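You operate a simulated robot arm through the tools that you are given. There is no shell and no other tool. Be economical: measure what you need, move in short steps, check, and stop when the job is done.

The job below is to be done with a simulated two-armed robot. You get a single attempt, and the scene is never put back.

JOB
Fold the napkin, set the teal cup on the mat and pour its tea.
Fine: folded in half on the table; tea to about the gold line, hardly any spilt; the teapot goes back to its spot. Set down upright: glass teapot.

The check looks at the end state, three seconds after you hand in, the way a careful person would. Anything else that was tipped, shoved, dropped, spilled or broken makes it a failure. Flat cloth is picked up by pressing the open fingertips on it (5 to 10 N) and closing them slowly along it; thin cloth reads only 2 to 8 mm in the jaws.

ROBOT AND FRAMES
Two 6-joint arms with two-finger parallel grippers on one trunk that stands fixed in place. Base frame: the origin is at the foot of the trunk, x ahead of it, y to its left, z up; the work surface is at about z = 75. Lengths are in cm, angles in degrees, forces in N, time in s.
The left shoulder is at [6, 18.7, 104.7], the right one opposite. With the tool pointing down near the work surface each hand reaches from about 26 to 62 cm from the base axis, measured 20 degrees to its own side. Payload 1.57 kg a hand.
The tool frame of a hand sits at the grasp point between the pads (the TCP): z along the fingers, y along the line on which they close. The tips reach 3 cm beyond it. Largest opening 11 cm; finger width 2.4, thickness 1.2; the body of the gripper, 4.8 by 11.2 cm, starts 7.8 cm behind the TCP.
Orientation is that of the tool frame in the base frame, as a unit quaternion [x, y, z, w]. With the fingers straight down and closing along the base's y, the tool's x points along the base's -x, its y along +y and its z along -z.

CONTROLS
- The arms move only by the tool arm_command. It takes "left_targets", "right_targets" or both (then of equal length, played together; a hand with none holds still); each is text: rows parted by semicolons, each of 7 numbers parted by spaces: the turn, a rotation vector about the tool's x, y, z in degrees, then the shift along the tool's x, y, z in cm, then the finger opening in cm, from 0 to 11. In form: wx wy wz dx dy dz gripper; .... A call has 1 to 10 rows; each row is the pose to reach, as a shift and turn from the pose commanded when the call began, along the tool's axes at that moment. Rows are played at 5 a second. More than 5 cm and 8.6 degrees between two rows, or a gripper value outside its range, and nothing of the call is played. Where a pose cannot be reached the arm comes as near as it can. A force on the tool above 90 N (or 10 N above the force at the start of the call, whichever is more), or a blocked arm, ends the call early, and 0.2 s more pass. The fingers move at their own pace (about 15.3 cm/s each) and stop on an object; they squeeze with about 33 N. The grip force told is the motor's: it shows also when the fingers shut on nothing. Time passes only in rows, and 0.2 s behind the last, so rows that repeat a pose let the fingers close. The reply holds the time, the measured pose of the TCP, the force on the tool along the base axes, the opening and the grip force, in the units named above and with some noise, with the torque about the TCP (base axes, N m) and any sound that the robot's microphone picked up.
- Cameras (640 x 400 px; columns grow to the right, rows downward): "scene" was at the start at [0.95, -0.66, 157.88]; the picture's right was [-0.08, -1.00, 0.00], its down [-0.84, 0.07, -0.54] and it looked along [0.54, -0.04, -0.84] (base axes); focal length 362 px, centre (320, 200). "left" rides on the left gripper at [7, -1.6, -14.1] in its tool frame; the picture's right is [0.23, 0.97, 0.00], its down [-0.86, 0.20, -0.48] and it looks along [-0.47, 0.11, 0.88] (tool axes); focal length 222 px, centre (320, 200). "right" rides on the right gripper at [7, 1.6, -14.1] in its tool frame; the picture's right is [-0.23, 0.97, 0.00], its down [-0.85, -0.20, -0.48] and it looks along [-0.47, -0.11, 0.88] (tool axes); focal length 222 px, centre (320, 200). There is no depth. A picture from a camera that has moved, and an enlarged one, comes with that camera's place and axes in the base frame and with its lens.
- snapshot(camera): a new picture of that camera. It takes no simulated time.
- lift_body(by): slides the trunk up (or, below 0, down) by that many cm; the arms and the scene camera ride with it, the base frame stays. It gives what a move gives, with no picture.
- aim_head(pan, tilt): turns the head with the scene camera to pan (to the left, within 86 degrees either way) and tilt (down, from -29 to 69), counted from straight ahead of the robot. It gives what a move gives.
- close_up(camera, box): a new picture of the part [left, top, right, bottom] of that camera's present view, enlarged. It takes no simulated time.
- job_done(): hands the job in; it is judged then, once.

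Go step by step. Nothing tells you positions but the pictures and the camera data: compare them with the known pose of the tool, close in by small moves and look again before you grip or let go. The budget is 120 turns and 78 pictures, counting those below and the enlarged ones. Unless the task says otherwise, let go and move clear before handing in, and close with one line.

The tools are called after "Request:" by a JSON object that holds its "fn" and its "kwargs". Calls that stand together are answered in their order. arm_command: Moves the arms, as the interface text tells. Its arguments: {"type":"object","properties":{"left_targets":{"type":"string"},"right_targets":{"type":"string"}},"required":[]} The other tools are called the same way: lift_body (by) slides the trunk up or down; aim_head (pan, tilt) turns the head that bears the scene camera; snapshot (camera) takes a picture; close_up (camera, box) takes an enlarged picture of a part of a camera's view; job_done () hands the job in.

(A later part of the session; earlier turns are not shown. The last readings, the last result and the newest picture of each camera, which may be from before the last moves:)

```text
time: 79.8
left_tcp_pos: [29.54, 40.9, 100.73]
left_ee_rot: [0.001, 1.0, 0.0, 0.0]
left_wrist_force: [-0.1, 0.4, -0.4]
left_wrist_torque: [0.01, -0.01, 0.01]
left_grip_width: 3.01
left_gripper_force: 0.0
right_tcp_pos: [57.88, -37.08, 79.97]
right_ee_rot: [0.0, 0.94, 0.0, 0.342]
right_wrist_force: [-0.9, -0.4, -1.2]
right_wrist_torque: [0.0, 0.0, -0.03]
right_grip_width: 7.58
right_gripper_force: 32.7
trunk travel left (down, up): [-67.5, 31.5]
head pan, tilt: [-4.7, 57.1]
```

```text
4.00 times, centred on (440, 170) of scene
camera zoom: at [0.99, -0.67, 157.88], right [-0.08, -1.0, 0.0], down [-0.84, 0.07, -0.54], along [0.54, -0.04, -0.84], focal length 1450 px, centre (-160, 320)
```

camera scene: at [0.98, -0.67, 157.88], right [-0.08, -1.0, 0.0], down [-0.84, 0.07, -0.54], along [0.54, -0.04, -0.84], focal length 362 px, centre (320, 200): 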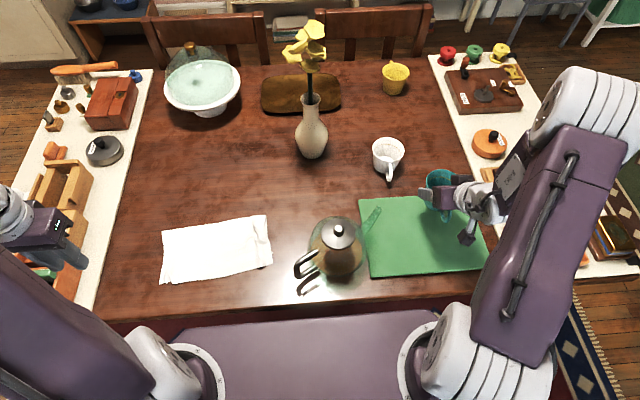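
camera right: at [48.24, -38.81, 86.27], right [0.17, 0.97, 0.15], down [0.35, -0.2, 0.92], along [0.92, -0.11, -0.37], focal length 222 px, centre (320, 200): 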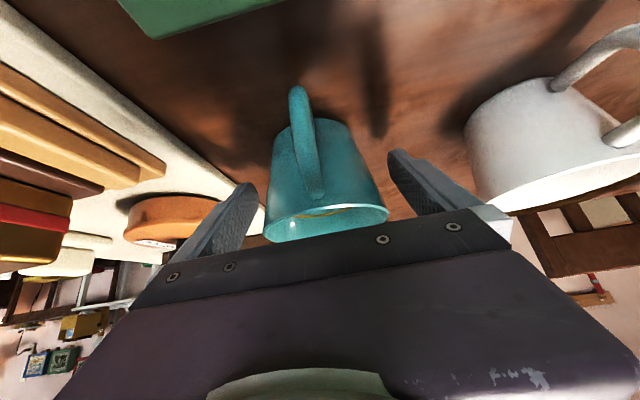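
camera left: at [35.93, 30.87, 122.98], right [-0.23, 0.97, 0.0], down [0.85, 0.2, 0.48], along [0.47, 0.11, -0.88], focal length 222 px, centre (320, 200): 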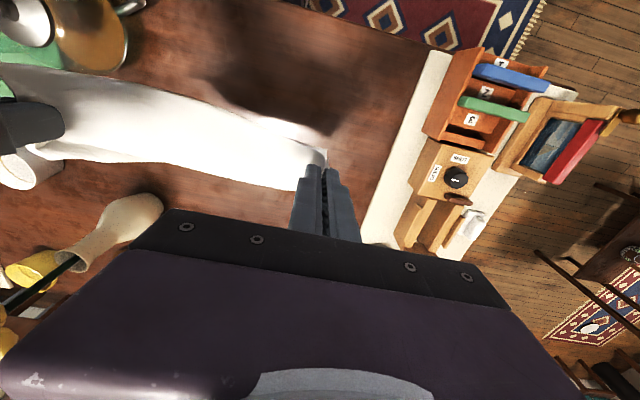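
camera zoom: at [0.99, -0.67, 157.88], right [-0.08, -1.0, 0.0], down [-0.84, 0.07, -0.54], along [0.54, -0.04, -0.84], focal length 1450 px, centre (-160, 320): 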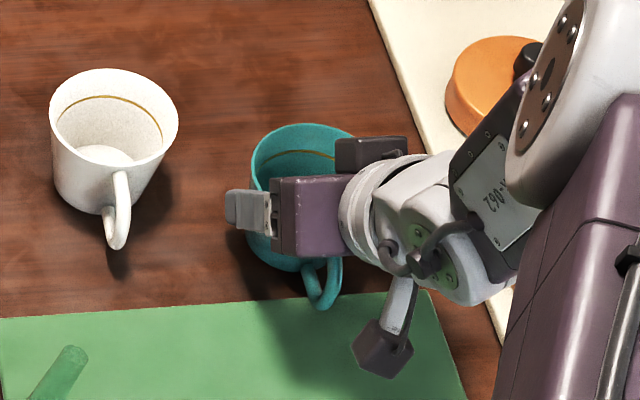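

Base is just clear of the mat. I'll lower a last bit and release.

Request:
{"fn": "arm_command", "kwargs": {"right_targets": "0 0 0 0.06 0 0.08 6; 0 0 0 0.13 0 0.15 6; 0 0 0 0.13 0 0.15 6; 0 0 0 0.13 0 0.15 7.5; 0 0 0 0.13 0 0.15 8; 0 0 0 0.13 0 0.15 9; 0 0 0 0.13 0 0.15 10; 0 0 0 0.13 0 0.15 11; 0 0 0 0.13 0 0.15 11"}}

Request:
{"fn": "arm_command", "kwargs": {"right_targets": "0 0 0 0 0 -2.5 11; 0 0 0 0 0 -5 11; 0 0 0 0 0 -7.5 11; 0 0 0 0 0 -10 11; 0 7 0 -2 0 -12 11; 0 14 0 -4 0 -13 11; 0 22 0 -6 0 -13 11; 0 22 0 -6 0 -13 11"}}

Request:
{"fn": "snapshot", "kwargs": {"camera": "right"}}

Request:
{"fn": "close_up", "kwargs": {"camera": "scene", "box": [360, 120, 520, 220]}}

```text
time: 81.8
left_tcp_pos: [29.47, 40.83, 100.73]
left_ee_rot: [0.001, 1.0, 0.0, -0.001]
left_wrist_force: [-0.2, -0.3, -0.8]
left_wrist_torque: [-0.03, 0.01, 0.0]
left_grip_width: 2.96
left_gripper_force: 0.1
right_tcp_pos: [57.83, -37.09, 79.78]
right_ee_rot: [0.0, 0.94, 0.0, 0.343]
right_wrist_force: [1.0, 0.4, 0.2]
right_wrist_torque: [-0.03, 0.0, 0.01]
right_grip_width: 10.99
right_gripper_force: 0.0
trunk travel left (down, up): [-67.5, 31.5]
head pan, tilt: [-4.7, 57.1]
```

```text
time: 83.6
left_tcp_pos: [29.47, 40.83, 100.67]
left_ee_rot: [0.001, 1.0, 0.001, 0.0]
left_wrist_force: [0.7, 0.8, -0.4]
left_wrist_torque: [0.03, 0.03, -0.03]
left_grip_width: 3.02
left_gripper_force: 0.0
right_tcp_pos: [54.1, -37.25, 93.66]
right_ee_rot: [0.0, 0.988, 0.0, 0.156]
right_wrist_force: [0.6, -0.9, -1.1]
right_wrist_torque: [0.0, -0.01, -0.01]
right_grip_width: 11.01
right_gripper_force: 0.1
right hand out of reach, approached as far as the arm can: row 6
trunk travel left (down, up): [-67.5, 31.5]
head pan, tilt: [-4.7, 57.1]
```

```text
22 pictures are left
camera right: at [43.26, -35.52, 105.0], right [0.22, 0.97, 0.07], down [0.67, -0.2, 0.72], along [0.71, -0.11, -0.69], focal length 222 px, centre (320, 200)
```

right: 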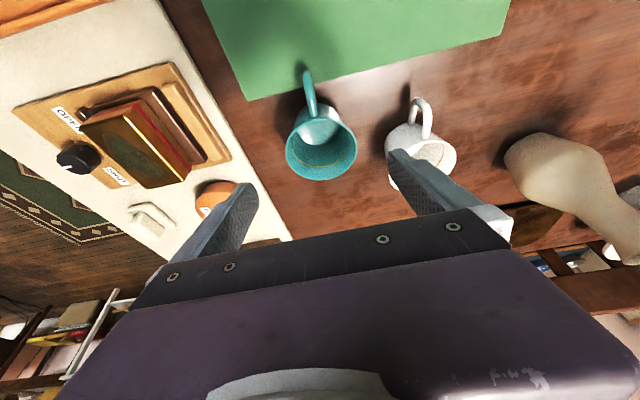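

```text
4.00 times, centred on (440, 170) of scene
camera zoom: at [0.89, -0.69, 157.88], right [-0.08, -1.0, 0.0], down [-0.84, 0.07, -0.54], along [0.54, -0.04, -0.84], focal length 1450 px, centre (-160, 320)
```

zoom: 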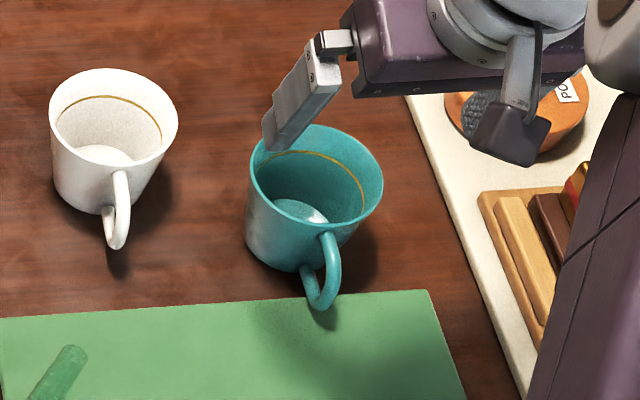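

The cup stands upright at about (58, -37). I'll go down around it at 18° tilt and grip.

Request:
{"fn": "arm_command", "kwargs": {"right_targets": "0 0 0 0.57 0.15 3 11; 0 0 0 0.57 0.15 6 11; 0 0 0 0.57 0.15 8.5 11; 0 0 0 0.57 0.15 10.5 11; 0 0 0 0.57 0.15 12.5 11; 0 0 0 0.57 0.15 14.3 11; 0 0 0 0.57 0.15 14.3 11"}}

Request:
{"fn": "arm_command", "kwargs": {"right_targets": "0 0 0 0 0 0 10; 0 0 0 0 0 0 9.2; 0 0 0 0 0 0 8.6; 0 0 0 0 0 0 8; 0 0 0 0 0 0 7.5; 0 0 0 0 0 0 7; 0 0 0 0 0 0 6.5; 0 0 0 0 0 0 6; 0 0 0 0 0 0 6"}}

```text
time: 85.2
left_tcp_pos: [29.39, 40.89, 100.68]
left_ee_rot: [0.001, 1.0, 0.0, 0.0]
left_wrist_force: [-0.7, -0.3, -0.4]
left_wrist_torque: [0.0, -0.01, -0.02]
left_grip_width: 2.99
left_gripper_force: 0.1
right_tcp_pos: [58.16, -36.86, 79.93]
right_ee_rot: [0.0, 0.988, 0.001, 0.156]
right_wrist_force: [0.3, 0.6, -0.4]
right_wrist_torque: [0.02, -0.02, 0.03]
right_grip_width: 10.98
right_gripper_force: 0.1
trunk travel left (down, up): [-67.5, 31.5]
head pan, tilt: [-4.7, 57.1]
```

```text
time: 87.2
left_tcp_pos: [29.51, 40.84, 100.77]
left_ee_rot: [0.001, 1.0, 0.001, 0.0]
left_wrist_force: [0.4, 0.3, -0.7]
left_wrist_torque: [0.0, 0.02, 0.04]
left_grip_width: 3.02
left_gripper_force: 0.0
right_tcp_pos: [57.98, -36.9, 79.9]
right_ee_rot: [0.0, 0.988, 0.001, 0.156]
right_wrist_force: [-0.2, 0.1, 1.2]
right_wrist_torque: [0.02, -0.04, -0.02]
right_grip_width: 7.57
right_gripper_force: 32.9
trunk travel left (down, up): [-67.5, 31.5]
head pan, tilt: [-4.7, 57.1]
```

Gripped again. I'll lift and carry it to the mat's middle, about (44, -31).

Request:
{"fn": "arm_command", "kwargs": {"right_targets": "0 0 0 -0.6 0 -1.9 6; 0 0 0 -1.24 0 -3.8 6; 0 0 0 0.5 0.7 -4.3 6; 0 0 0 2.5 1.5 -5 6; 0 0 0 4.7 2.6 -5.7 6; 0 0 0 6.9 3.6 -6.4 6; 0 0 0 9.1 4.6 -7.1 6; 0 0 0 11 5.5 -7.8 6; 0 0 0 12.1 5.9 -8.13 6; 0 0 0 12.1 5.9 -8.13 6"}}

```text
time: 89.4
left_tcp_pos: [29.54, 40.83, 100.69]
left_ee_rot: [0.001, 1.0, 0.0, 0.0]
left_wrist_force: [-0.5, -0.2, 0.0]
left_wrist_torque: [-0.01, -0.03, -0.04]
left_grip_width: 2.97
left_gripper_force: 0.1
right_tcp_pos: [43.94, -31.09, 83.78]
right_ee_rot: [0.001, 0.988, 0.0, 0.157]
right_wrist_force: [-0.1, 0.2, -0.5]
right_wrist_torque: [-0.03, 0.0, 0.0]
right_grip_width: 7.58
right_gripper_force: 32.9
trunk travel left (down, up): [-67.5, 31.5]
head pan, tilt: [-4.7, 57.1]
```

Request:
{"fn": "arm_command", "kwargs": {"right_targets": "0 0 0 0.31 0 0.95 6; 0 0 0 0.62 0 1.9 6; 0 0 0 0.87 0 2.66 6; 0 0 0 0.99 0 3.04 6; 0 0 0 1.02 0 3.14 6; 0 0 0 1.05 0 3.23 6; 0 0 0 1.05 0 3.23 6"}}

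Request:
{"fn": "close_up", "kwargs": {"camera": "scene", "box": [350, 170, 510, 270]}}

```text
time: 91.0
left_tcp_pos: [29.47, 40.9, 100.73]
left_ee_rot: [0.0, 1.0, 0.0, 0.0]
left_wrist_force: [-0.1, -0.2, 0.6]
left_wrist_torque: [0.03, -0.04, 0.0]
left_grip_width: 2.99
left_gripper_force: 0.0
right_tcp_pos: [43.83, -30.97, 80.44]
right_ee_rot: [0.0, 0.988, -0.001, 0.155]
right_wrist_force: [-1.8, 0.9, 4.1]
right_wrist_torque: [-0.09, 0.17, -0.01]
right_grip_width: 7.54
right_gripper_force: 33.3
trunk travel left (down, up): [-67.5, 31.5]
head pan, tilt: [-4.7, 57.1]
```

```text
4.00 times, centred on (430, 220) of scene
camera zoom: at [0.86, -0.59, 157.87], right [-0.08, -1.0, 0.0], down [-0.84, 0.07, -0.54], along [0.54, -0.04, -0.84], focal length 1450 px, centre (-120, 120)
```

zoom: 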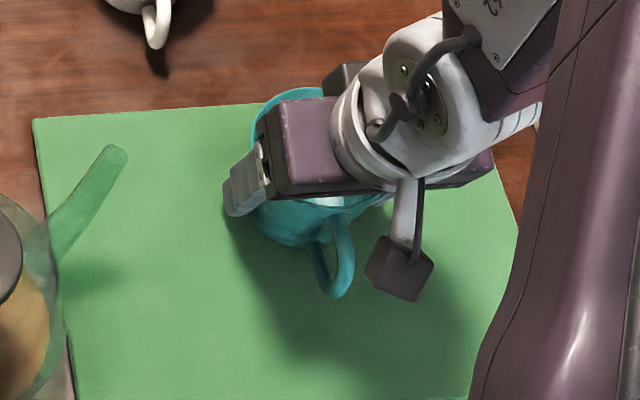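

Contact felt at 4 N. I'll release and withdraw the right hand up and to the side.

Request:
{"fn": "arm_command", "kwargs": {"right_targets": "0 0 0 0 0 0 7; 0 0 0 0 0 0 8; 0 0 0 0 0 0 9; 0 0 0 0 0 0 10; 0 0 0 0 0 0 11; 0 0 0 0 0 0 11; 0 0 0 0 0 -3 11; 0 0 0 0 0 -6 11; 0 0 0 0 0 -10 11; 0 0 0 0 0 -14 11"}}

Request:
{"fn": "arm_command", "kwargs": {"right_targets": "0 4 0 0.5 -2 -4 11; 0 8 0 1 -5 -7 11; 0 12 0 2 -9 -10 11; 0 16 0 3 -13 -12 11; 0 18 0 4 -16 -14 11; 0 18 0 4 -16 -14 11"}}

Request:
{"fn": "snapshot", "kwargs": {"camera": "scene"}}

```text
time: 93.2
left_tcp_pos: [29.4, 40.89, 100.71]
left_ee_rot: [0.0, 1.0, 0.0, 0.001]
left_wrist_force: [-1.7, 0.7, 0.3]
left_wrist_torque: [-0.02, 0.0, 0.0]
left_grip_width: 2.99
left_gripper_force: 0.0
right_tcp_pos: [39.55, -31.04, 94.02]
right_ee_rot: [0.0, 0.988, -0.001, 0.157]
right_wrist_force: [0.1, -0.1, 0.2]
right_wrist_torque: [-0.03, -0.07, 0.03]
right_grip_width: 11.0
right_gripper_force: 0.0
trunk travel left (down, up): [-67.5, 31.5]
head pan, tilt: [-4.7, 57.1]
```

```text
refused: row 3 steps farther than a row can; nothing moved
```

```text
19 pictures are left
camera scene: at [0.75, -0.55, 157.87], right [-0.08, -1.0, 0.0], down [-0.84, 0.07, -0.54], along [0.54, -0.04, -0.84], focal length 362 px, centre (320, 200)
```

scene: 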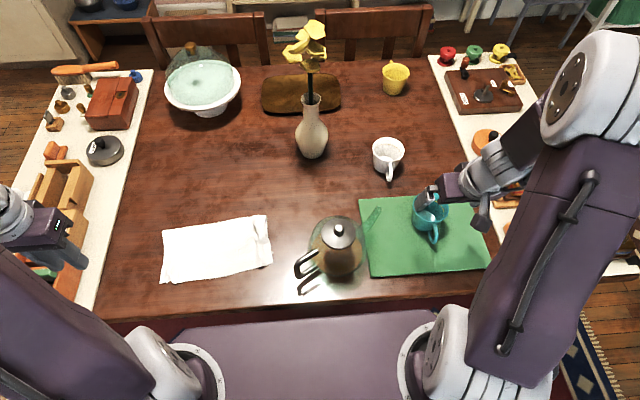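

The cup stands upright in the mat's middle at about (44, -31). The teapot's axis is near (37, -7.5), and its handle loop lies outward along (-0.5, 0.87), spanning z 78–87. I'll park the right hand and bring the left hand above the handle, yawed 60° to match its plane.

Request:
{"fn": "arm_command", "kwargs": {"left_targets": "0 0 7.5 0 -4.5 0 5; 0 0 15 0 -9 0 5; 0 0 22.5 0 -13.5 0 5; 0 0 30 0 -18 0 5; 0 0 37.5 0 -22.5 0 5; 0 0 45 0 -27 0 5; 0 0 52.5 0 -31.5 0 5; 0 0 60 -0.4 -36 0 5; 0 0 60 -0.4 -36 0 5", "right_targets": "0 0 0 -0.6 -1.5 -1.9 11; 0 0 0 -1.2 -3 -3.8 11; 0 0 0 -1.8 -4.5 -5.7 11; 0 0 0 -2.4 -6 -7.6 11; 0 0 0 -3 -7.5 -9.5 11; 0 0 0 -3.6 -9 -11.4 11; 0 0 0 -4.2 -10.5 -13.3 11; 0 0 0 -4.8 -12 -15.2 11; 0 0 0 -4.8 -12 -15.2 11"}}

Request:
{"fn": "arm_command", "kwargs": {"left_targets": "0 -6 0 0 0 0 5; 0 -12 0 0 0 1 5; 0 -18 0 0 0 2 5; 0 -22 0 0 0 3 5; 0 -22 0 0 0 3 5"}}

Request:
{"fn": "snapshot", "kwargs": {"camera": "left"}}

Request:
{"fn": "snapshot", "kwargs": {"camera": "scene"}}

```text
time: 95.2
left_tcp_pos: [29.87, 4.87, 100.57]
left_ee_rot: [0.501, 0.866, 0.0, 0.0]
left_wrist_force: [0.4, -0.1, -0.7]
left_wrist_torque: [-0.02, 0.06, -0.01]
left_grip_width: 5.01
left_gripper_force: 0.0
right_tcp_pos: [39.47, -42.91, 109.88]
right_ee_rot: [0.0, 0.988, 0.0, 0.157]
right_wrist_force: [-0.9, 1.1, -0.2]
right_wrist_torque: [-0.02, 0.01, 0.0]
right_grip_width: 11.03
right_gripper_force: 0.0
trunk travel left (down, up): [-67.5, 31.5]
head pan, tilt: [-4.7, 57.1]
```

```text
time: 96.4
left_tcp_pos: [30.87, 4.77, 97.88]
left_ee_rot: [0.492, 0.85, -0.096, 0.164]
left_wrist_force: [0.4, 0.0, 0.7]
left_wrist_torque: [0.01, -0.01, -0.03]
left_grip_width: 4.99
left_gripper_force: 0.1
left hand out of reach, approached as far as the arm can: row 4, 5
right_tcp_pos: [39.63, -43.12, 109.67]
right_ee_rot: [0.0, 0.988, 0.0, 0.156]
right_wrist_force: [-0.4, -0.2, 0.8]
right_wrist_torque: [0.0, 0.01, 0.03]
right_grip_width: 11.02
right_gripper_force: 0.0
trunk travel left (down, up): [-67.5, 31.5]
head pan, tilt: [-4.7, 57.1]
```

```text
18 pictures are left
camera left: at [23.59, 14.05, 108.37], right [0.74, 0.67, -0.09], down [0.48, -0.43, 0.76], along [0.47, -0.6, -0.64], focal length 222 px, centre (320, 200)
```

left: 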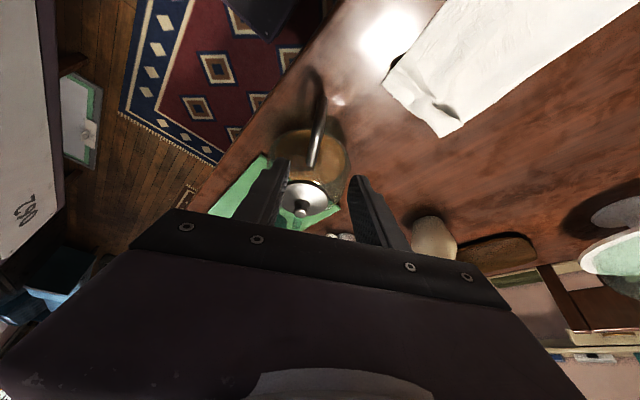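

```text
17 pictures are left
camera scene: at [0.99, -0.64, 157.88], right [-0.08, -1.0, 0.0], down [-0.84, 0.07, -0.54], along [0.54, -0.04, -0.84], focal length 362 px, centre (320, 200)
```

scene: 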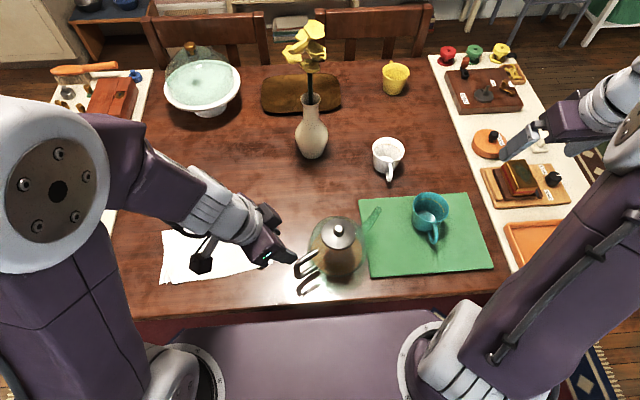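

The handle plane and lid show up just where I computed them. The wrist is near its limit at 22° tilt, so I'll use 15° and line up right above the handle.

Request:
{"fn": "arm_command", "kwargs": {"left_targets": "0 3.5 0 0.3 -0.4 1.5 5; 0 7 0 0.6 -0.83 3.2 5; 0 7 0 0.79 -0.83 4.88 5; 0 7 0 0.79 -0.83 4.88 5"}}

Request:
{"fn": "snapshot", "kwargs": {"camera": "left"}}

```text
time: 97.4
left_tcp_pos: [30.71, 3.25, 93.06]
left_ee_rot: [0.496, 0.858, -0.065, 0.113]
left_wrist_force: [0.5, 0.6, -0.2]
left_wrist_torque: [0.01, 0.0, 0.01]
left_grip_width: 5.0
left_gripper_force: 0.0
right_tcp_pos: [39.46, -43.05, 109.76]
right_ee_rot: [-0.001, 0.988, 0.0, 0.157]
right_wrist_force: [0.5, 0.1, -0.2]
right_wrist_torque: [-0.01, 0.0, 0.04]
right_grip_width: 11.0
right_gripper_force: 0.0
trunk travel left (down, up): [-67.5, 31.5]
head pan, tilt: [-4.7, 57.1]
```

```text
16 pictures are left
camera left: at [24.01, 11.5, 104.85], right [0.73, 0.68, -0.06], down [0.52, -0.51, 0.68], along [0.43, -0.53, -0.73], focal length 222 px, centre (320, 200)
```

left: 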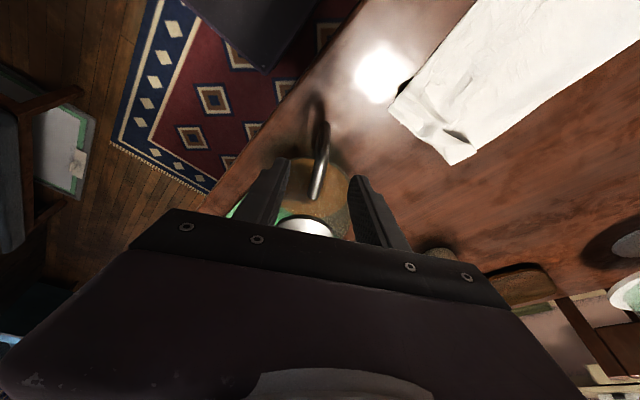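

The handle runs right between the open fingers. I'll descend along the finger direction.

Request:
{"fn": "arm_command", "kwargs": {"left_targets": "0 0 0 0 0 2 5; 0 0 0 0 0 4 5; 0 0 0 0 0 6 5; 0 0 0 0 0 8 5; 0 0 0 0 0 10 5; 0 0 0 0 0 11 5; 0 0 0 0 0 11 5"}}

Request:
{"fn": "snapshot", "kwargs": {"camera": "left"}}

Request:
{"fn": "close_up", "kwargs": {"camera": "scene", "box": [250, 190, 410, 290]}}

```text
time: 99.0
left_tcp_pos: [33.06, 0.27, 83.31]
left_ee_rot: [0.496, 0.859, -0.068, 0.11]
left_wrist_force: [0.1, -0.2, 0.4]
left_wrist_torque: [0.04, -0.01, 0.0]
left_grip_width: 5.02
left_gripper_force: 0.0
left hand out of reach, approached as far as the arm can: row 5, 6, 7
right_tcp_pos: [39.51, -42.99, 109.72]
right_ee_rot: [0.0, 0.988, 0.0, 0.157]
right_wrist_force: [-0.1, -0.2, 0.8]
right_wrist_torque: [0.02, 0.01, 0.01]
right_grip_width: 10.99
right_gripper_force: 0.0
trunk travel left (down, up): [-67.5, 31.5]
head pan, tilt: [-4.7, 57.1]
```

```text
15 pictures are left
camera left: at [26.64, 8.48, 95.2], right [0.73, 0.68, -0.07], down [0.53, -0.51, 0.68], along [0.43, -0.53, -0.73], focal length 222 px, centre (320, 200)
```

left: 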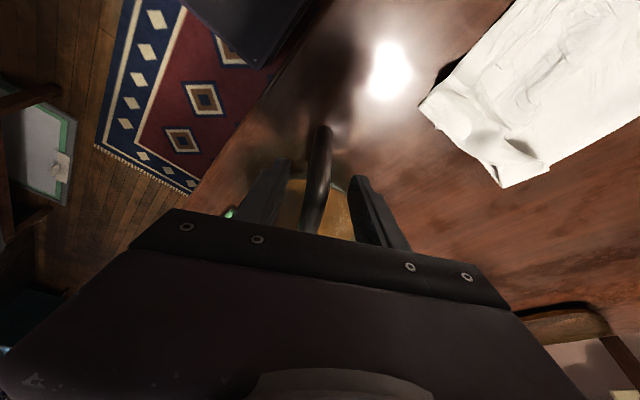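

```text
4.00 times, centred on (330, 240) of scene
camera zoom: at [0.94, -0.65, 157.88], right [-0.08, -1.0, 0.0], down [-0.84, 0.07, -0.54], along [0.54, -0.04, -0.84], focal length 1450 px, centre (280, 40)
```

zoom: 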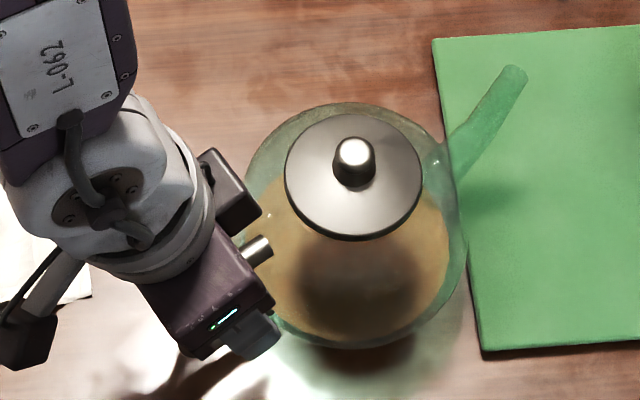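

The arm can't fold further at this height, so I'll raise the hand 2 cm, nudge it into the handle plane, and then lower the trunk 4.9 cm to bring it down around the handle.

Request:
{"fn": "arm_command", "kwargs": {"left_targets": "0 0 0 0 -0.2 -1 5; 0 0 0 -0.03 -0.47 -2.06 5; 0 0 0 -0.03 -0.47 -2.06 5"}}

Request:
{"fn": "lift_body", "kwargs": {"by": -4.9}}

Request:
{"fn": "snapshot", "kwargs": {"camera": "left"}}

```text
time: 99.8
left_tcp_pos: [32.52, 0.44, 85.2]
left_ee_rot: [0.496, 0.859, -0.065, 0.113]
left_wrist_force: [0.6, -0.1, 0.7]
left_wrist_torque: [0.0, -0.02, 0.0]
left_grip_width: 5.0
left_gripper_force: 0.0
right_tcp_pos: [39.68, -43.08, 109.72]
right_ee_rot: [-0.001, 0.988, 0.001, 0.156]
right_wrist_force: [0.8, 0.1, 0.5]
right_wrist_torque: [0.01, -0.01, 0.02]
right_grip_width: 10.99
right_gripper_force: 0.0
trunk travel left (down, up): [-67.5, 31.5]
head pan, tilt: [-4.7, 57.1]
```

```text
time: 100.7
left_tcp_pos: [32.31, 0.48, 80.47]
left_ee_rot: [0.496, 0.859, -0.065, 0.112]
left_wrist_force: [-0.1, 0.3, 0.1]
left_wrist_torque: [-0.02, 0.0, 0.02]
left_grip_width: 5.01
left_gripper_force: 0.0
right_tcp_pos: [39.54, -43.07, 104.79]
right_ee_rot: [0.001, 0.988, 0.0, 0.156]
right_wrist_force: [-0.3, 0.1, -0.1]
right_wrist_torque: [0.01, -0.03, 0.01]
right_grip_width: 11.01
right_gripper_force: 0.0
trunk travel left (down, up): [-62.6, 36.4]
head pan, tilt: [-4.7, 57.1]
```

```text
13 pictures are left
camera left: at [25.8, 8.7, 92.25], right [0.73, 0.68, -0.06], down [0.52, -0.51, 0.68], along [0.43, -0.53, -0.73], focal length 222 px, centre (320, 200)
```

left: 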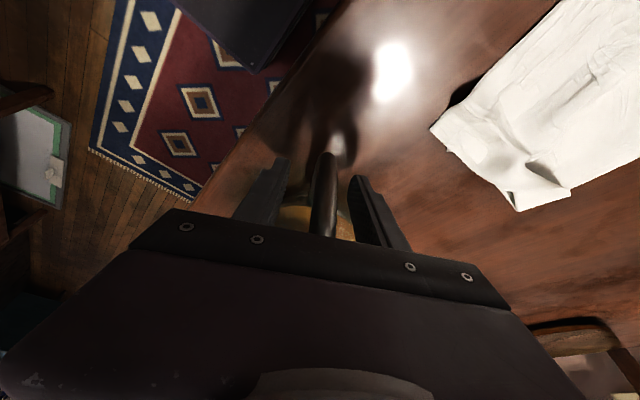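

The handle is between the fingers, offset about 0.4 cm. I'll centre on it and close slowly.

Request:
{"fn": "arm_command", "kwargs": {"left_targets": "0 0 0 0 0.2 0 5; 0 0 0 0 0.35 0 4; 0 0 0 0 0.35 0 3.2; 0 0 0 0 0.35 0 2.6; 0 0 0 0 0.35 0 2; 0 0 0 0 0.35 0 1.6; 0 0 0 0 0.35 0 1.2; 0 0 0 0 0.35 0 0.8; 0 0 0 0 0.35 0 0.3; 0 0 0 0 0.35 0 0"}}

```text
time: 102.9
left_tcp_pos: [32.64, 0.6, 80.35]
left_ee_rot: [0.498, 0.858, -0.065, 0.113]
left_wrist_force: [-1.6, -0.5, 0.7]
left_wrist_torque: [0.07, -0.15, -0.08]
left_grip_width: 1.34
left_gripper_force: 30.0
right_tcp_pos: [39.53, -43.12, 104.82]
right_ee_rot: [0.001, 0.988, 0.0, 0.157]
right_wrist_force: [0.4, 0.3, -0.2]
right_wrist_torque: [0.01, -0.01, 0.02]
right_grip_width: 10.99
right_gripper_force: 0.0
trunk travel left (down, up): [-62.6, 36.4]
head pan, tilt: [-4.7, 57.1]
```

Gripped at 1.34 cm, 30 N. I'll lift 1.5 cm as a test and check the load.

Request:
{"fn": "arm_command", "kwargs": {"left_targets": "0 0 0 -0.13 0 -0.48 0; 0 0 0 -0.26 0 -0.97 0; 0 0 0 -0.39 0 -1.45 0; 0 0 0 -0.39 0 -1.45 0; 0 0 0 -0.39 0 -1.45 0"}}

Request:
{"fn": "close_up", "kwargs": {"camera": "scene", "box": [230, 160, 470, 310]}}

```text
time: 104.1
left_tcp_pos: [32.74, 0.65, 81.85]
left_ee_rot: [0.496, 0.858, -0.066, 0.113]
left_wrist_force: [-0.1, 0.3, -8.0]
left_wrist_torque: [0.64, 0.4, -0.01]
left_grip_width: 1.38
left_gripper_force: 30.4
right_tcp_pos: [39.48, -43.1, 104.83]
right_ee_rot: [0.001, 0.988, 0.0, 0.157]
right_wrist_force: [-0.1, 0.8, 0.3]
right_wrist_torque: [-0.03, 0.03, -0.01]
right_grip_width: 10.99
right_gripper_force: 0.1
trunk travel left (down, up): [-62.6, 36.4]
head pan, tilt: [-4.7, 57.1]
```

```text
2.67 times, centred on (350, 235) of scene
camera zoom: at [1.04, -0.68, 152.98], right [-0.08, -1.0, 0.0], down [-0.84, 0.07, -0.54], along [0.54, -0.04, -0.84], focal length 966 px, centre (240, 107)
```

zoom: 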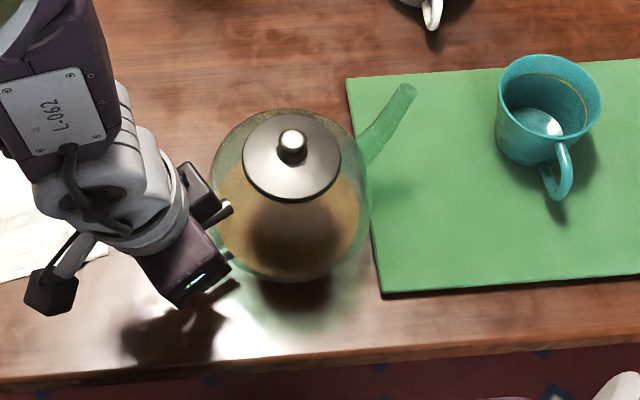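

The pot is fully lifted (8 N) with no slip. The spout tip is about 21 cm ahead of the grip along (0.5, -0.87) and 6.5 cm above it, and the cup's rim centre is about (44.9, -31.1, 83). I'll raise the pot and bring the spout over the cup, staying upright.

Request:
{"fn": "arm_command", "kwargs": {"left_targets": "0 0 0 -0.6 0 -2.27 0; 0 0 0 -1.22 0 -4.54 0; 0 0 0 -2.3 -0.53 -4.25 0; 0 0 0 -3.91 -1.31 -3.82 0; 0 0 0 -5.74 -2.2 -3.33 0; 0 0 0 -7.68 -3.15 -2.81 0; 0 0 0 -9.51 -4.04 -2.32 0; 0 0 0 -10.91 -4.73 -1.95 0; 0 0 0 -11.99 -5.25 -1.66 0; 0 0 0 -11.99 -5.25 -1.66 0"}}

Request:
{"fn": "close_up", "kwargs": {"camera": "scene", "box": [260, 150, 500, 300]}}

```text
time: 106.3
left_tcp_pos: [33.71, -11.53, 86.44]
left_ee_rot: [0.496, 0.859, -0.065, 0.112]
left_wrist_force: [-0.2, 0.0, -7.9]
left_wrist_torque: [0.59, 0.35, -0.03]
left_grip_width: 1.36
left_gripper_force: 30.5
right_tcp_pos: [39.65, -43.02, 104.72]
right_ee_rot: [0.0, 0.988, 0.001, 0.156]
right_wrist_force: [0.6, -0.4, 0.1]
right_wrist_torque: [-0.01, 0.0, 0.0]
right_grip_width: 11.0
right_gripper_force: 0.0
trunk travel left (down, up): [-62.6, 36.4]
head pan, tilt: [-4.7, 57.1]
```

```text
2.67 times, centred on (380, 225) of scene
camera zoom: at [1.04, -0.68, 152.98], right [-0.08, -1.0, 0.0], down [-0.84, 0.07, -0.54], along [0.54, -0.04, -0.84], focal length 966 px, centre (160, 133)
```

zoom: 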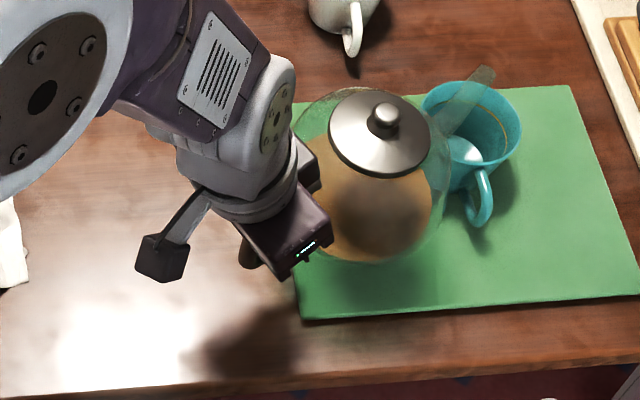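

The spout tip is right above the cup. I'll start tilting nose-down gently to 18° while keeping the tip over the cup.

Request:
{"fn": "arm_command", "kwargs": {"left_targets": "0 3.5 0 0.13 0 -0.5 0; 0 7 0 0.27 -0.03 -1 0; 0 10 0 0.38 -0.05 -1.45 0; 0 14 0 0.2 -0.05 -2.2 0; 0 18 0 -0.01 -0.04 -3 0; 0 18 0 -0.01 -0.04 -3 0"}}

Request:
{"fn": "close_up", "kwargs": {"camera": "scene", "box": [320, 150, 480, 250]}}

```text
time: 107.7
left_tcp_pos: [33.36, -10.97, 89.47]
left_ee_rot: [0.5, 0.866, 0.014, -0.023]
left_wrist_force: [-0.4, -0.2, -7.0]
left_wrist_torque: [0.59, 0.33, 0.0]
left_grip_width: 1.38
left_gripper_force: 30.9
right_tcp_pos: [39.65, -43.11, 104.76]
right_ee_rot: [0.0, 0.988, -0.001, 0.156]
right_wrist_force: [0.4, 0.7, 0.0]
right_wrist_torque: [0.02, 0.0, 0.02]
right_grip_width: 11.03
right_gripper_force: 0.1
trunk travel left (down, up): [-62.6, 36.4]
head pan, tilt: [-4.7, 57.1]
```

```text
4.00 times, centred on (400, 200) of scene
camera zoom: at [1.03, -0.69, 152.98], right [-0.08, -1.0, 0.0], down [-0.84, 0.07, -0.54], along [0.54, -0.04, -0.84], focal length 1450 px, centre (0, 200)
```

zoom: 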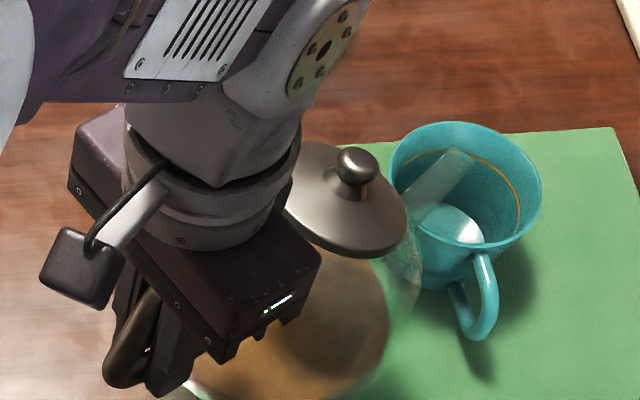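

The tip is inside the cup's outline about 4 cm above the rim, nothing flowing yet. I'll tilt a few degrees more and watch weight and sound.

Request:
{"fn": "arm_command", "kwargs": {"left_targets": "0 1.5 0 -0.04 0 -0.55 0; 0 3 0 -0.08 0 -1.1 0; 0 5 0 -0.14 0 -1.86 0; 0 5 0 -0.14 0 -1.86 0; 0 5 0 -0.14 0 -1.86 0"}}

```text
time: 108.9
left_tcp_pos: [33.58, -11.19, 91.28]
left_ee_rot: [0.5, 0.863, 0.035, -0.061]
left_wrist_force: [-0.2, -0.3, -7.3]
left_wrist_torque: [0.57, 0.33, 0.01]
left_grip_width: 1.38
left_gripper_force: 30.1
right_tcp_pos: [39.47, -43.03, 104.8]
right_ee_rot: [0.001, 0.988, -0.001, 0.156]
right_wrist_force: [0.5, 0.5, -0.1]
right_wrist_torque: [-0.03, -0.02, -0.01]
right_grip_width: 11.0
right_gripper_force: 0.1
trunk travel left (down, up): [-62.6, 36.4]
head pan, tilt: [-4.7, 57.1]
```

Request:
{"fn": "arm_command", "kwargs": {"left_targets": "0 2 0 -0.04 0 -0.76 0; 0 4 0 -0.09 0 -1.53 0; 0 4 0 -0.09 0 -1.53 0; 0 4 0 -0.09 0 -1.53 0"}}

Request:
{"fn": "close_up", "kwargs": {"camera": "scene", "box": [320, 150, 480, 250]}}

```text
time: 109.9
left_tcp_pos: [33.57, -11.48, 92.8]
left_ee_rot: [0.498, 0.861, 0.053, -0.091]
left_wrist_force: [0.6, -0.4, -8.3]
left_wrist_torque: [0.56, 0.28, 0.01]
left_grip_width: 1.4
left_gripper_force: 30.4
right_tcp_pos: [39.68, -43.04, 104.72]
right_ee_rot: [0.001, 0.988, 0.0, 0.156]
right_wrist_force: [0.4, 0.2, 0.2]
right_wrist_torque: [-0.03, 0.01, 0.0]
right_grip_width: 10.99
right_gripper_force: 0.2
trunk travel left (down, up): [-62.6, 36.4]
head pan, tilt: [-4.7, 57.1]
```

```text
4.00 times, centred on (400, 200) of scene
camera zoom: at [1.05, -0.72, 152.97], right [-0.08, -1.0, 0.0], down [-0.84, 0.07, -0.54], along [0.54, -0.04, -0.84], focal length 1450 px, centre (0, 200)
```

zoom: 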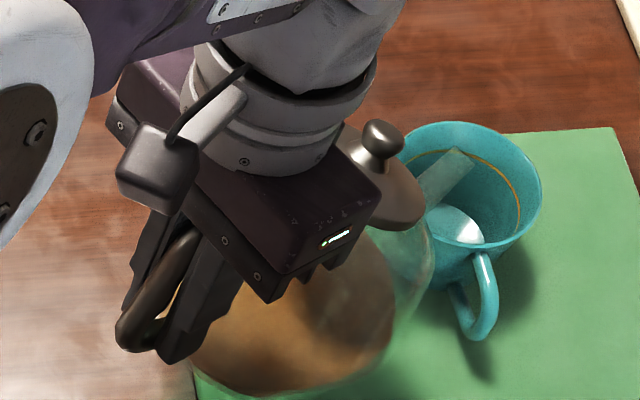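

Still nothing at 27°. I'll continue in small steps.

Request:
{"fn": "arm_command", "kwargs": {"left_targets": "0 2 0 -0.02 0 -0.75 0; 0 4 0 -0.04 0 -1.49 0; 0 4 0 -0.04 0 -1.49 0; 0 4 0 -0.04 0 -1.49 0"}}

```text
time: 110.9
left_tcp_pos: [33.78, -11.88, 94.34]
left_ee_rot: [0.496, 0.857, 0.07, -0.121]
left_wrist_force: [-1.0, 0.5, -8.9]
left_wrist_torque: [0.55, 0.29, 0.01]
left_grip_width: 1.41
left_gripper_force: 30.3
right_tcp_pos: [39.62, -42.93, 104.76]
right_ee_rot: [0.001, 0.988, -0.001, 0.156]
right_wrist_force: [1.1, 0.0, 0.4]
right_wrist_torque: [0.02, 0.01, 0.0]
right_grip_width: 10.98
right_gripper_force: 0.1
trunk travel left (down, up): [-62.6, 36.4]
head pan, tilt: [-4.7, 57.1]
```

Request:
{"fn": "arm_command", "kwargs": {"left_targets": "0 2 0 -0.01 0 -0.73 0; 0 4 0 -0.02 0 -1.46 0; 0 4 0 -0.02 0 -1.46 0; 0 4 0 -0.02 0 -1.46 0"}}

Request:
{"fn": "close_up", "kwargs": {"camera": "scene", "box": [320, 150, 480, 250]}}

```text
time: 111.9
left_tcp_pos: [33.99, -12.24, 95.62]
left_ee_rot: [0.493, 0.852, 0.088, -0.151]
left_wrist_force: [-0.2, -0.2, -6.7]
left_wrist_torque: [0.48, 0.32, -0.01]
left_grip_width: 1.39
left_gripper_force: 30.2
right_tcp_pos: [39.53, -43.14, 104.73]
right_ee_rot: [0.001, 0.988, 0.0, 0.156]
right_wrist_force: [-0.4, 0.2, -0.7]
right_wrist_torque: [-0.01, 0.04, 0.0]
right_grip_width: 11.02
right_gripper_force: 0.0
trunk travel left (down, up): [-62.6, 36.4]
head pan, tilt: [-4.7, 57.1]
```

```text
4.00 times, centred on (400, 200) of scene
camera zoom: at [1.04, -0.72, 152.98], right [-0.08, -1.0, 0.0], down [-0.84, 0.07, -0.54], along [0.54, -0.04, -0.84], focal length 1450 px, centre (0, 200)
```

zoom: 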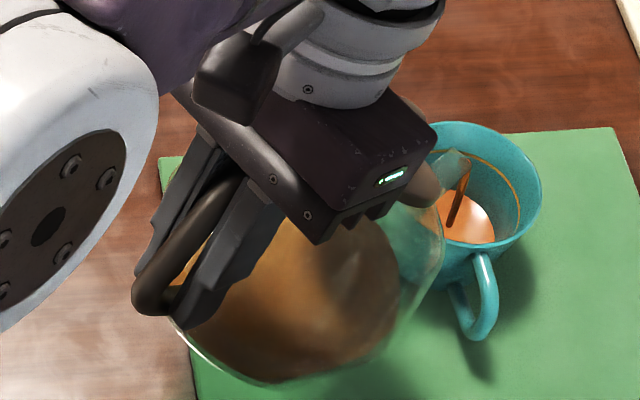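

Tea is now flowing cleanly into the cup. I'll hold here for about a second and check the level.

Request:
{"fn": "arm_command", "kwargs": {"left_targets": "0 0 0 0 0 0 0; 0 0 0 0 0 0 0; 0 0 0 0 0 0 0; 0 0 0 0 0 0 0; 0 0 0 0 0 0 0"}}

Request:
{"fn": "close_up", "kwargs": {"camera": "scene", "box": [400, 170, 464, 210]}}

```text
time: 113.1
left_tcp_pos: [33.97, -12.19, 95.57]
left_ee_rot: [0.493, 0.853, 0.087, -0.15]
left_wrist_force: [0.4, 0.2, -7.6]
left_wrist_torque: [0.44, 0.29, 0.05]
left_grip_width: 1.39
left_gripper_force: 30.4
right_tcp_pos: [39.55, -43.11, 104.83]
right_ee_rot: [0.001, 0.988, 0.0, 0.157]
right_wrist_force: [-0.3, -0.4, 0.0]
right_wrist_torque: [0.03, -0.02, 0.01]
right_grip_width: 11.03
right_gripper_force: 0.1
trunk travel left (down, up): [-62.6, 36.4]
head pan, tilt: [-4.7, 57.1]
```

```text
10.00 times, centred on (432, 190) of scene
camera zoom: at [1.04, -0.71, 152.98], right [-0.08, -1.0, 0.0], down [-0.84, 0.07, -0.54], along [0.54, -0.04, -0.84], focal length 3624 px, centre (-800, 300)
```

zoom: 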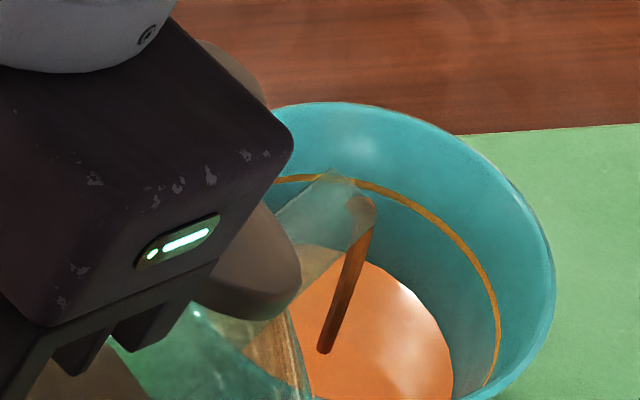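

About a third of the way to the gold line. I'll hold another 1.6 s and check.

Request:
{"fn": "arm_command", "kwargs": {"left_targets": "0 0 0 0 0 0 0; 0 0 0 0 0 0 0; 0 0 0 0 0 0 0; 0 0 0 0 0 0 0; 0 0 0 0 0 0 0; 0 0 0 0 0 0 0; 0 0 0 0 0 0 0"}}

Request:
{"fn": "close_up", "kwargs": {"camera": "scene", "box": [400, 170, 464, 210]}}

```text
time: 114.7
left_tcp_pos: [34.01, -12.23, 95.62]
left_ee_rot: [0.493, 0.852, 0.087, -0.15]
left_wrist_force: [-0.1, 0.1, -6.8]
left_wrist_torque: [0.43, 0.27, -0.03]
left_grip_width: 1.36
left_gripper_force: 30.2
right_tcp_pos: [39.52, -43.12, 104.82]
right_ee_rot: [0.002, 0.988, 0.0, 0.156]
right_wrist_force: [-0.2, 0.8, 0.4]
right_wrist_torque: [0.05, 0.02, 0.0]
right_grip_width: 10.99
right_gripper_force: 0.1
trunk travel left (down, up): [-62.6, 36.4]
head pan, tilt: [-4.7, 57.1]
```

```text
10.00 times, centred on (432, 190) of scene
camera zoom: at [1.03, -0.7, 152.98], right [-0.08, -1.0, 0.0], down [-0.84, 0.07, -0.54], along [0.54, -0.04, -0.84], focal length 3624 px, centre (-800, 300)
```

zoom: 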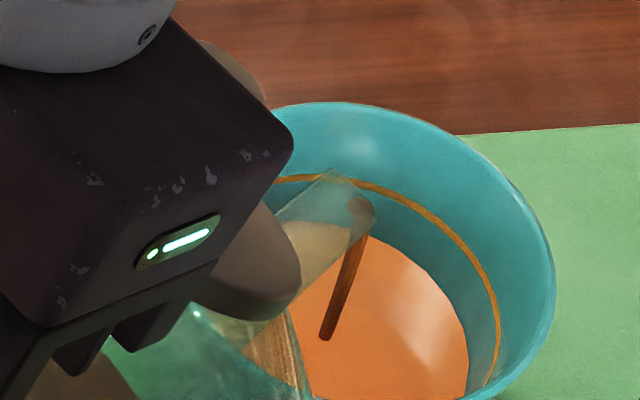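

The level is about halfway. I'll hold 2.2 s more.

Request:
{"fn": "arm_command", "kwargs": {"left_targets": "0 0 0 0 0 0 0; 0 0 0 0 0 0 0; 0 0 0 0 0 0 0; 0 0 0 0 0 0 0; 0 0 0 0 0 0 0; 0 0 0 0 0 0 0; 0 0 0 0 0 0 0; 0 0 0 0 0 0 0; 0 0 0 0 0 0 0; 0 0 0 0 0 0 0"}}

Request:
{"fn": "close_up", "kwargs": {"camera": "scene", "box": [400, 170, 464, 210]}}

```text
time: 116.9
left_tcp_pos: [33.98, -12.25, 95.68]
left_ee_rot: [0.493, 0.852, 0.087, -0.15]
left_wrist_force: [1.0, 1.0, -7.3]
left_wrist_torque: [0.42, 0.19, -0.02]
left_grip_width: 1.36
left_gripper_force: 30.6
right_tcp_pos: [39.53, -43.14, 104.8]
right_ee_rot: [0.0, 0.988, 0.0, 0.157]
right_wrist_force: [0.0, -0.6, 0.2]
right_wrist_torque: [0.02, 0.0, 0.01]
right_grip_width: 11.0
right_gripper_force: 0.0
trunk travel left (down, up): [-62.6, 36.4]
head pan, tilt: [-4.7, 57.1]
```

```text
10.00 times, centred on (432, 190) of scene
camera zoom: at [1.03, -0.7, 152.98], right [-0.08, -1.0, 0.0], down [-0.84, 0.07, -0.54], along [0.54, -0.04, -0.84], focal length 3624 px, centre (-800, 300)
```

zoom: 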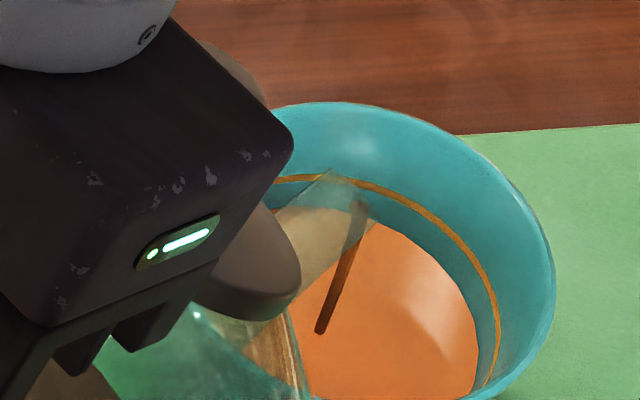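

The flow is slowing at about two-thirds. I'll tilt 2.5° more and hold briefly.

Request:
{"fn": "arm_command", "kwargs": {"left_targets": "0 1.2 0 0 0 -0.43 0; 0 2.5 0 0 0 -0.9 0; 0 2.5 0 0 0 -0.9 0; 0 2.5 0 0 0 -0.9 0; 0 2.5 0 0 0 -0.9 0; 0 2.5 0 0 0 -0.9 0; 0 2.5 0 0 0 -0.9 0"}}

Request:
{"fn": "close_up", "kwargs": {"camera": "scene", "box": [400, 170, 464, 210]}}

```text
time: 118.5
left_tcp_pos: [34.14, -12.47, 96.5]
left_ee_rot: [0.491, 0.849, 0.097, -0.169]
left_wrist_force: [0.6, 0.1, -6.1]
left_wrist_torque: [0.39, 0.23, 0.0]
left_grip_width: 1.37
left_gripper_force: 30.3
right_tcp_pos: [39.53, -43.06, 104.89]
right_ee_rot: [0.0, 0.988, 0.0, 0.156]
right_wrist_force: [0.0, 0.1, -0.2]
right_wrist_torque: [0.04, -0.01, -0.01]
right_grip_width: 11.01
right_gripper_force: 0.1
trunk travel left (down, up): [-62.6, 36.4]
head pan, tilt: [-4.7, 57.1]
```

```text
10.00 times, centred on (432, 190) of scene
camera zoom: at [1.03, -0.7, 152.98], right [-0.08, -1.0, 0.0], down [-0.84, 0.07, -0.54], along [0.54, -0.04, -0.84], focal length 3624 px, centre (-800, 300)
```

zoom: 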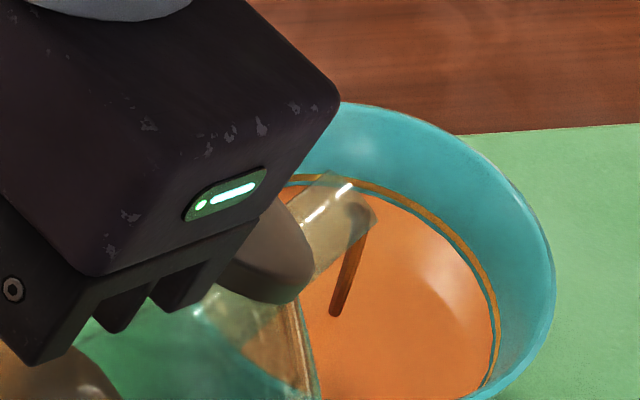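

The tea is just at the gold line, so I'll tilt back upright right away, keeping the spout over the cup.

Request:
{"fn": "arm_command", "kwargs": {"left_targets": "0 -7.5 0 -0.6 0.02 1.95 0; 0 -15 0 -1.2 0.04 3.9 0; 0 -22 0 -1.75 0.06 5.7 0; 0 -28 0 -2.2 0.08 7.2 0; 0 -33 0 -2.6 0.1 8.5 0; 0 -37.5 0 -2.92 0.1 9.62 0; 0 -37.5 0 -2.92 0.1 9.62 0; 0 -37.5 0 -2.92 0.1 9.62 0"}}

Request:
{"fn": "close_up", "kwargs": {"camera": "scene", "box": [260, 150, 500, 300]}}

```text
time: 120.3
left_tcp_pos: [33.77, -11.62, 86.51]
left_ee_rot: [0.496, 0.858, -0.065, 0.113]
left_wrist_force: [0.3, 0.3, -6.8]
left_wrist_torque: [0.51, 0.28, 0.02]
left_grip_width: 1.36
left_gripper_force: 29.8
right_tcp_pos: [39.6, -43.12, 104.76]
right_ee_rot: [0.0, 0.988, 0.0, 0.156]
right_wrist_force: [0.0, 0.0, 0.0]
right_wrist_torque: [0.02, 0.0, -0.01]
right_grip_width: 11.01
right_gripper_force: 0.1
trunk travel left (down, up): [-62.6, 36.4]
head pan, tilt: [-4.7, 57.1]
```

```text
2.67 times, centred on (380, 225) of scene
camera zoom: at [1.03, -0.7, 152.98], right [-0.08, -1.0, 0.0], down [-0.84, 0.07, -0.54], along [0.54, -0.04, -0.84], focal length 966 px, centre (160, 133)
```

zoom: 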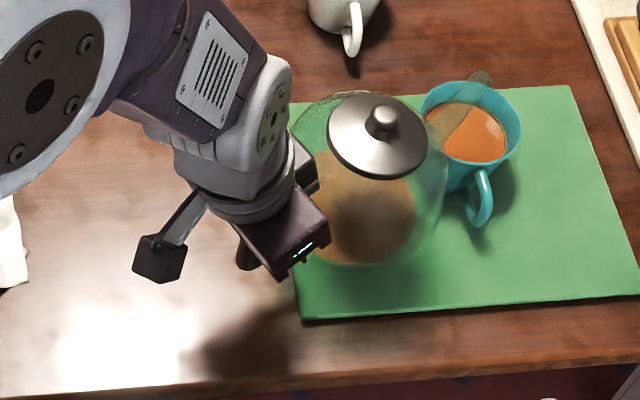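

The pour is done with nothing spilt. I'll carry the pot back along the same path.

Request:
{"fn": "arm_command", "kwargs": {"left_targets": "0 0 0 1.08 0.52 -0.29 0; 0 0 0 2.48 1.21 -0.66 0; 0 0 0 4.31 2.1 -1.15 0; 0 0 0 6.25 3.05 -1.67 0; 0 0 0 8.08 3.94 -2.16 0; 0 0 0 9.7 4.73 -2.6 0; 0 0 0 10.77 5.25 -2.88 0; 0 0 0 11.4 5.25 -0.6 0; 0 0 0 11.99 5.25 1.66 0; 0 0 0 11.99 5.25 1.66 0"}}

```text
time: 122.5
left_tcp_pos: [32.67, 0.74, 81.91]
left_ee_rot: [0.495, 0.859, -0.064, 0.113]
left_wrist_force: [-0.3, 0.8, -1.8]
left_wrist_torque: [0.04, 0.03, 0.03]
left_grip_width: 1.39
left_gripper_force: 30.0
right_tcp_pos: [39.52, -43.14, 104.81]
right_ee_rot: [0.0, 0.988, 0.0, 0.157]
right_wrist_force: [-0.4, -0.1, 0.4]
right_wrist_torque: [0.02, -0.02, -0.01]
right_grip_width: 11.02
right_gripper_force: 0.1
trunk travel left (down, up): [-62.6, 36.4]
head pan, tilt: [-4.7, 57.1]
```

The load has mostly gone 1.5 cm earlier than expected, so the pot seems to be touching already, perhaps having slipped a little in the grip. I'll look before going on.

Request:
{"fn": "close_up", "kwargs": {"camera": "scene", "box": [230, 160, 470, 310]}}

```text
2.67 times, centred on (350, 235) of scene
camera zoom: at [0.96, -0.66, 152.98], right [-0.08, -1.0, 0.0], down [-0.84, 0.07, -0.54], along [0.54, -0.04, -0.84], focal length 966 px, centre (240, 107)
```

zoom: 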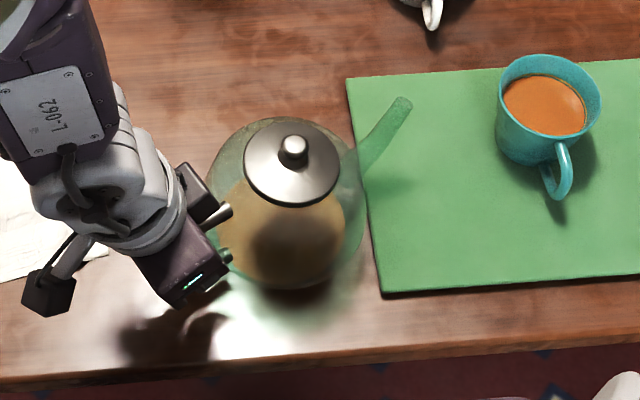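

The pot has pitched about 6.5° nose-down in the grip, so its front base edge touches first. I'll raise it 6 cm while rotating the hand 6.5° to level it, ready to lower again with the trunk.

Request:
{"fn": "arm_command", "kwargs": {"left_targets": "0 -1.5 0 -0.39 0 -1.45 0; 0 -3 0 -0.78 0 -2.9 0; 0 -5 0 -1.17 0 -4.35 0; 0 -6.5 0 -1.55 0 -5.8 0; 0 -6.5 0 -1.55 0 -5.8 0; 0 -6.5 0 -1.55 0 -5.8 0"}}

```text
time: 123.9
left_tcp_pos: [32.6, 0.82, 87.96]
left_ee_rot: [0.492, 0.85, -0.094, 0.162]
left_wrist_force: [0.8, 1.1, -6.2]
left_wrist_torque: [0.51, 0.26, -0.01]
left_grip_width: 1.42
left_gripper_force: 29.9
right_tcp_pos: [39.52, -43.19, 104.77]
right_ee_rot: [0.0, 0.988, 0.0, 0.157]
right_wrist_force: [0.2, 0.3, 0.3]
right_wrist_torque: [-0.01, -0.02, 0.03]
right_grip_width: 10.98
right_gripper_force: 0.0
trunk travel left (down, up): [-62.6, 36.4]
head pan, tilt: [-4.7, 57.1]
```

Request:
{"fn": "lift_body", "kwargs": {"by": -6.6}}

```text
time: 125.0
left_tcp_pos: [32.72, 0.87, 81.19]
left_ee_rot: [0.491, 0.851, -0.093, 0.161]
left_wrist_force: [0.4, 0.0, -6.3]
left_wrist_torque: [0.5, 0.3, 0.0]
left_grip_width: 1.4
left_gripper_force: 30.4
right_tcp_pos: [39.59, -43.03, 98.2]
right_ee_rot: [0.0, 0.988, 0.0, 0.157]
right_wrist_force: [0.3, 0.0, -0.5]
right_wrist_torque: [-0.03, 0.01, 0.01]
right_grip_width: 11.0
right_gripper_force: 0.0
trunk travel left (down, up): [-56.0, 43.0]
head pan, tilt: [-4.7, 57.1]
```

Request:
{"fn": "arm_command", "kwargs": {"left_targets": "0 0 0 0.02 -0.07 0.26 0; 0 0 0 0.05 -0.14 0.52 0; 0 0 0 0.05 -0.14 0.52 0"}}

```text
time: 125.8
left_tcp_pos: [32.63, 0.74, 80.66]
left_ee_rot: [0.491, 0.851, -0.093, 0.161]
left_wrist_force: [-0.4, -0.1, -7.1]
left_wrist_torque: [0.5, 0.3, 0.02]
left_grip_width: 1.36
left_gripper_force: 30.0
right_tcp_pos: [39.6, -43.24, 98.06]
right_ee_rot: [0.0, 0.988, 0.001, 0.156]
right_wrist_force: [-1.1, -0.5, 0.6]
right_wrist_torque: [0.02, 0.02, 0.01]
right_grip_width: 10.99
right_gripper_force: 0.1
trunk travel left (down, up): [-56.0, 43.0]
head pan, tilt: [-4.7, 57.1]
```

Request:
{"fn": "arm_command", "kwargs": {"left_targets": "0 0 0 0.04 0 0.09 0; 0 0 0 0.07 0 0.19 0; 0 0 0 0.07 0 0.19 0; 0 0 0 0.07 0 0.19 0"}}

```text
time: 126.8
left_tcp_pos: [32.71, 0.68, 80.59]
left_ee_rot: [0.491, 0.851, -0.094, 0.162]
left_wrist_force: [0.0, 1.6, 0.4]
left_wrist_torque: [0.3, 0.11, 0.06]
left_grip_width: 1.38
left_gripper_force: 30.1
right_tcp_pos: [39.61, -43.14, 98.29]
right_ee_rot: [-0.001, 0.988, 0.0, 0.157]
right_wrist_force: [-0.1, 0.2, -0.5]
right_wrist_torque: [-0.02, 0.0, -0.02]
right_grip_width: 10.99
right_gripper_force: 0.1
trunk travel left (down, up): [-56.0, 43.0]
head pan, tilt: [-4.7, 57.1]
```

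The pot's rear base edge touches while a small nose-up moment remains. I'll rotate nose-down by a degree or so to seat it flat.

Request:
{"fn": "arm_command", "kwargs": {"left_targets": "0 0.5 0 0 0 -0.02 0; 0 1 0 0 0 -0.05 0; 0 1 0 0 0 -0.05 0; 0 1 0 0 0 -0.05 0"}}

```text
time: 127.8
left_tcp_pos: [32.69, 0.59, 80.69]
left_ee_rot: [0.492, 0.852, -0.089, 0.155]
left_wrist_force: [3.8, -3.3, 8.8]
left_wrist_torque: [-0.33, -0.13, 0.09]
left_grip_width: 1.36
left_gripper_force: 30.0
right_tcp_pos: [39.56, -43.11, 98.22]
right_ee_rot: [0.001, 0.988, 0.0, 0.157]
right_wrist_force: [-0.1, 0.0, 0.4]
right_wrist_torque: [-0.04, -0.01, -0.01]
right_grip_width: 11.02
right_gripper_force: 0.1
trunk travel left (down, up): [-56.0, 43.0]
head pan, tilt: [-4.7, 57.1]
```

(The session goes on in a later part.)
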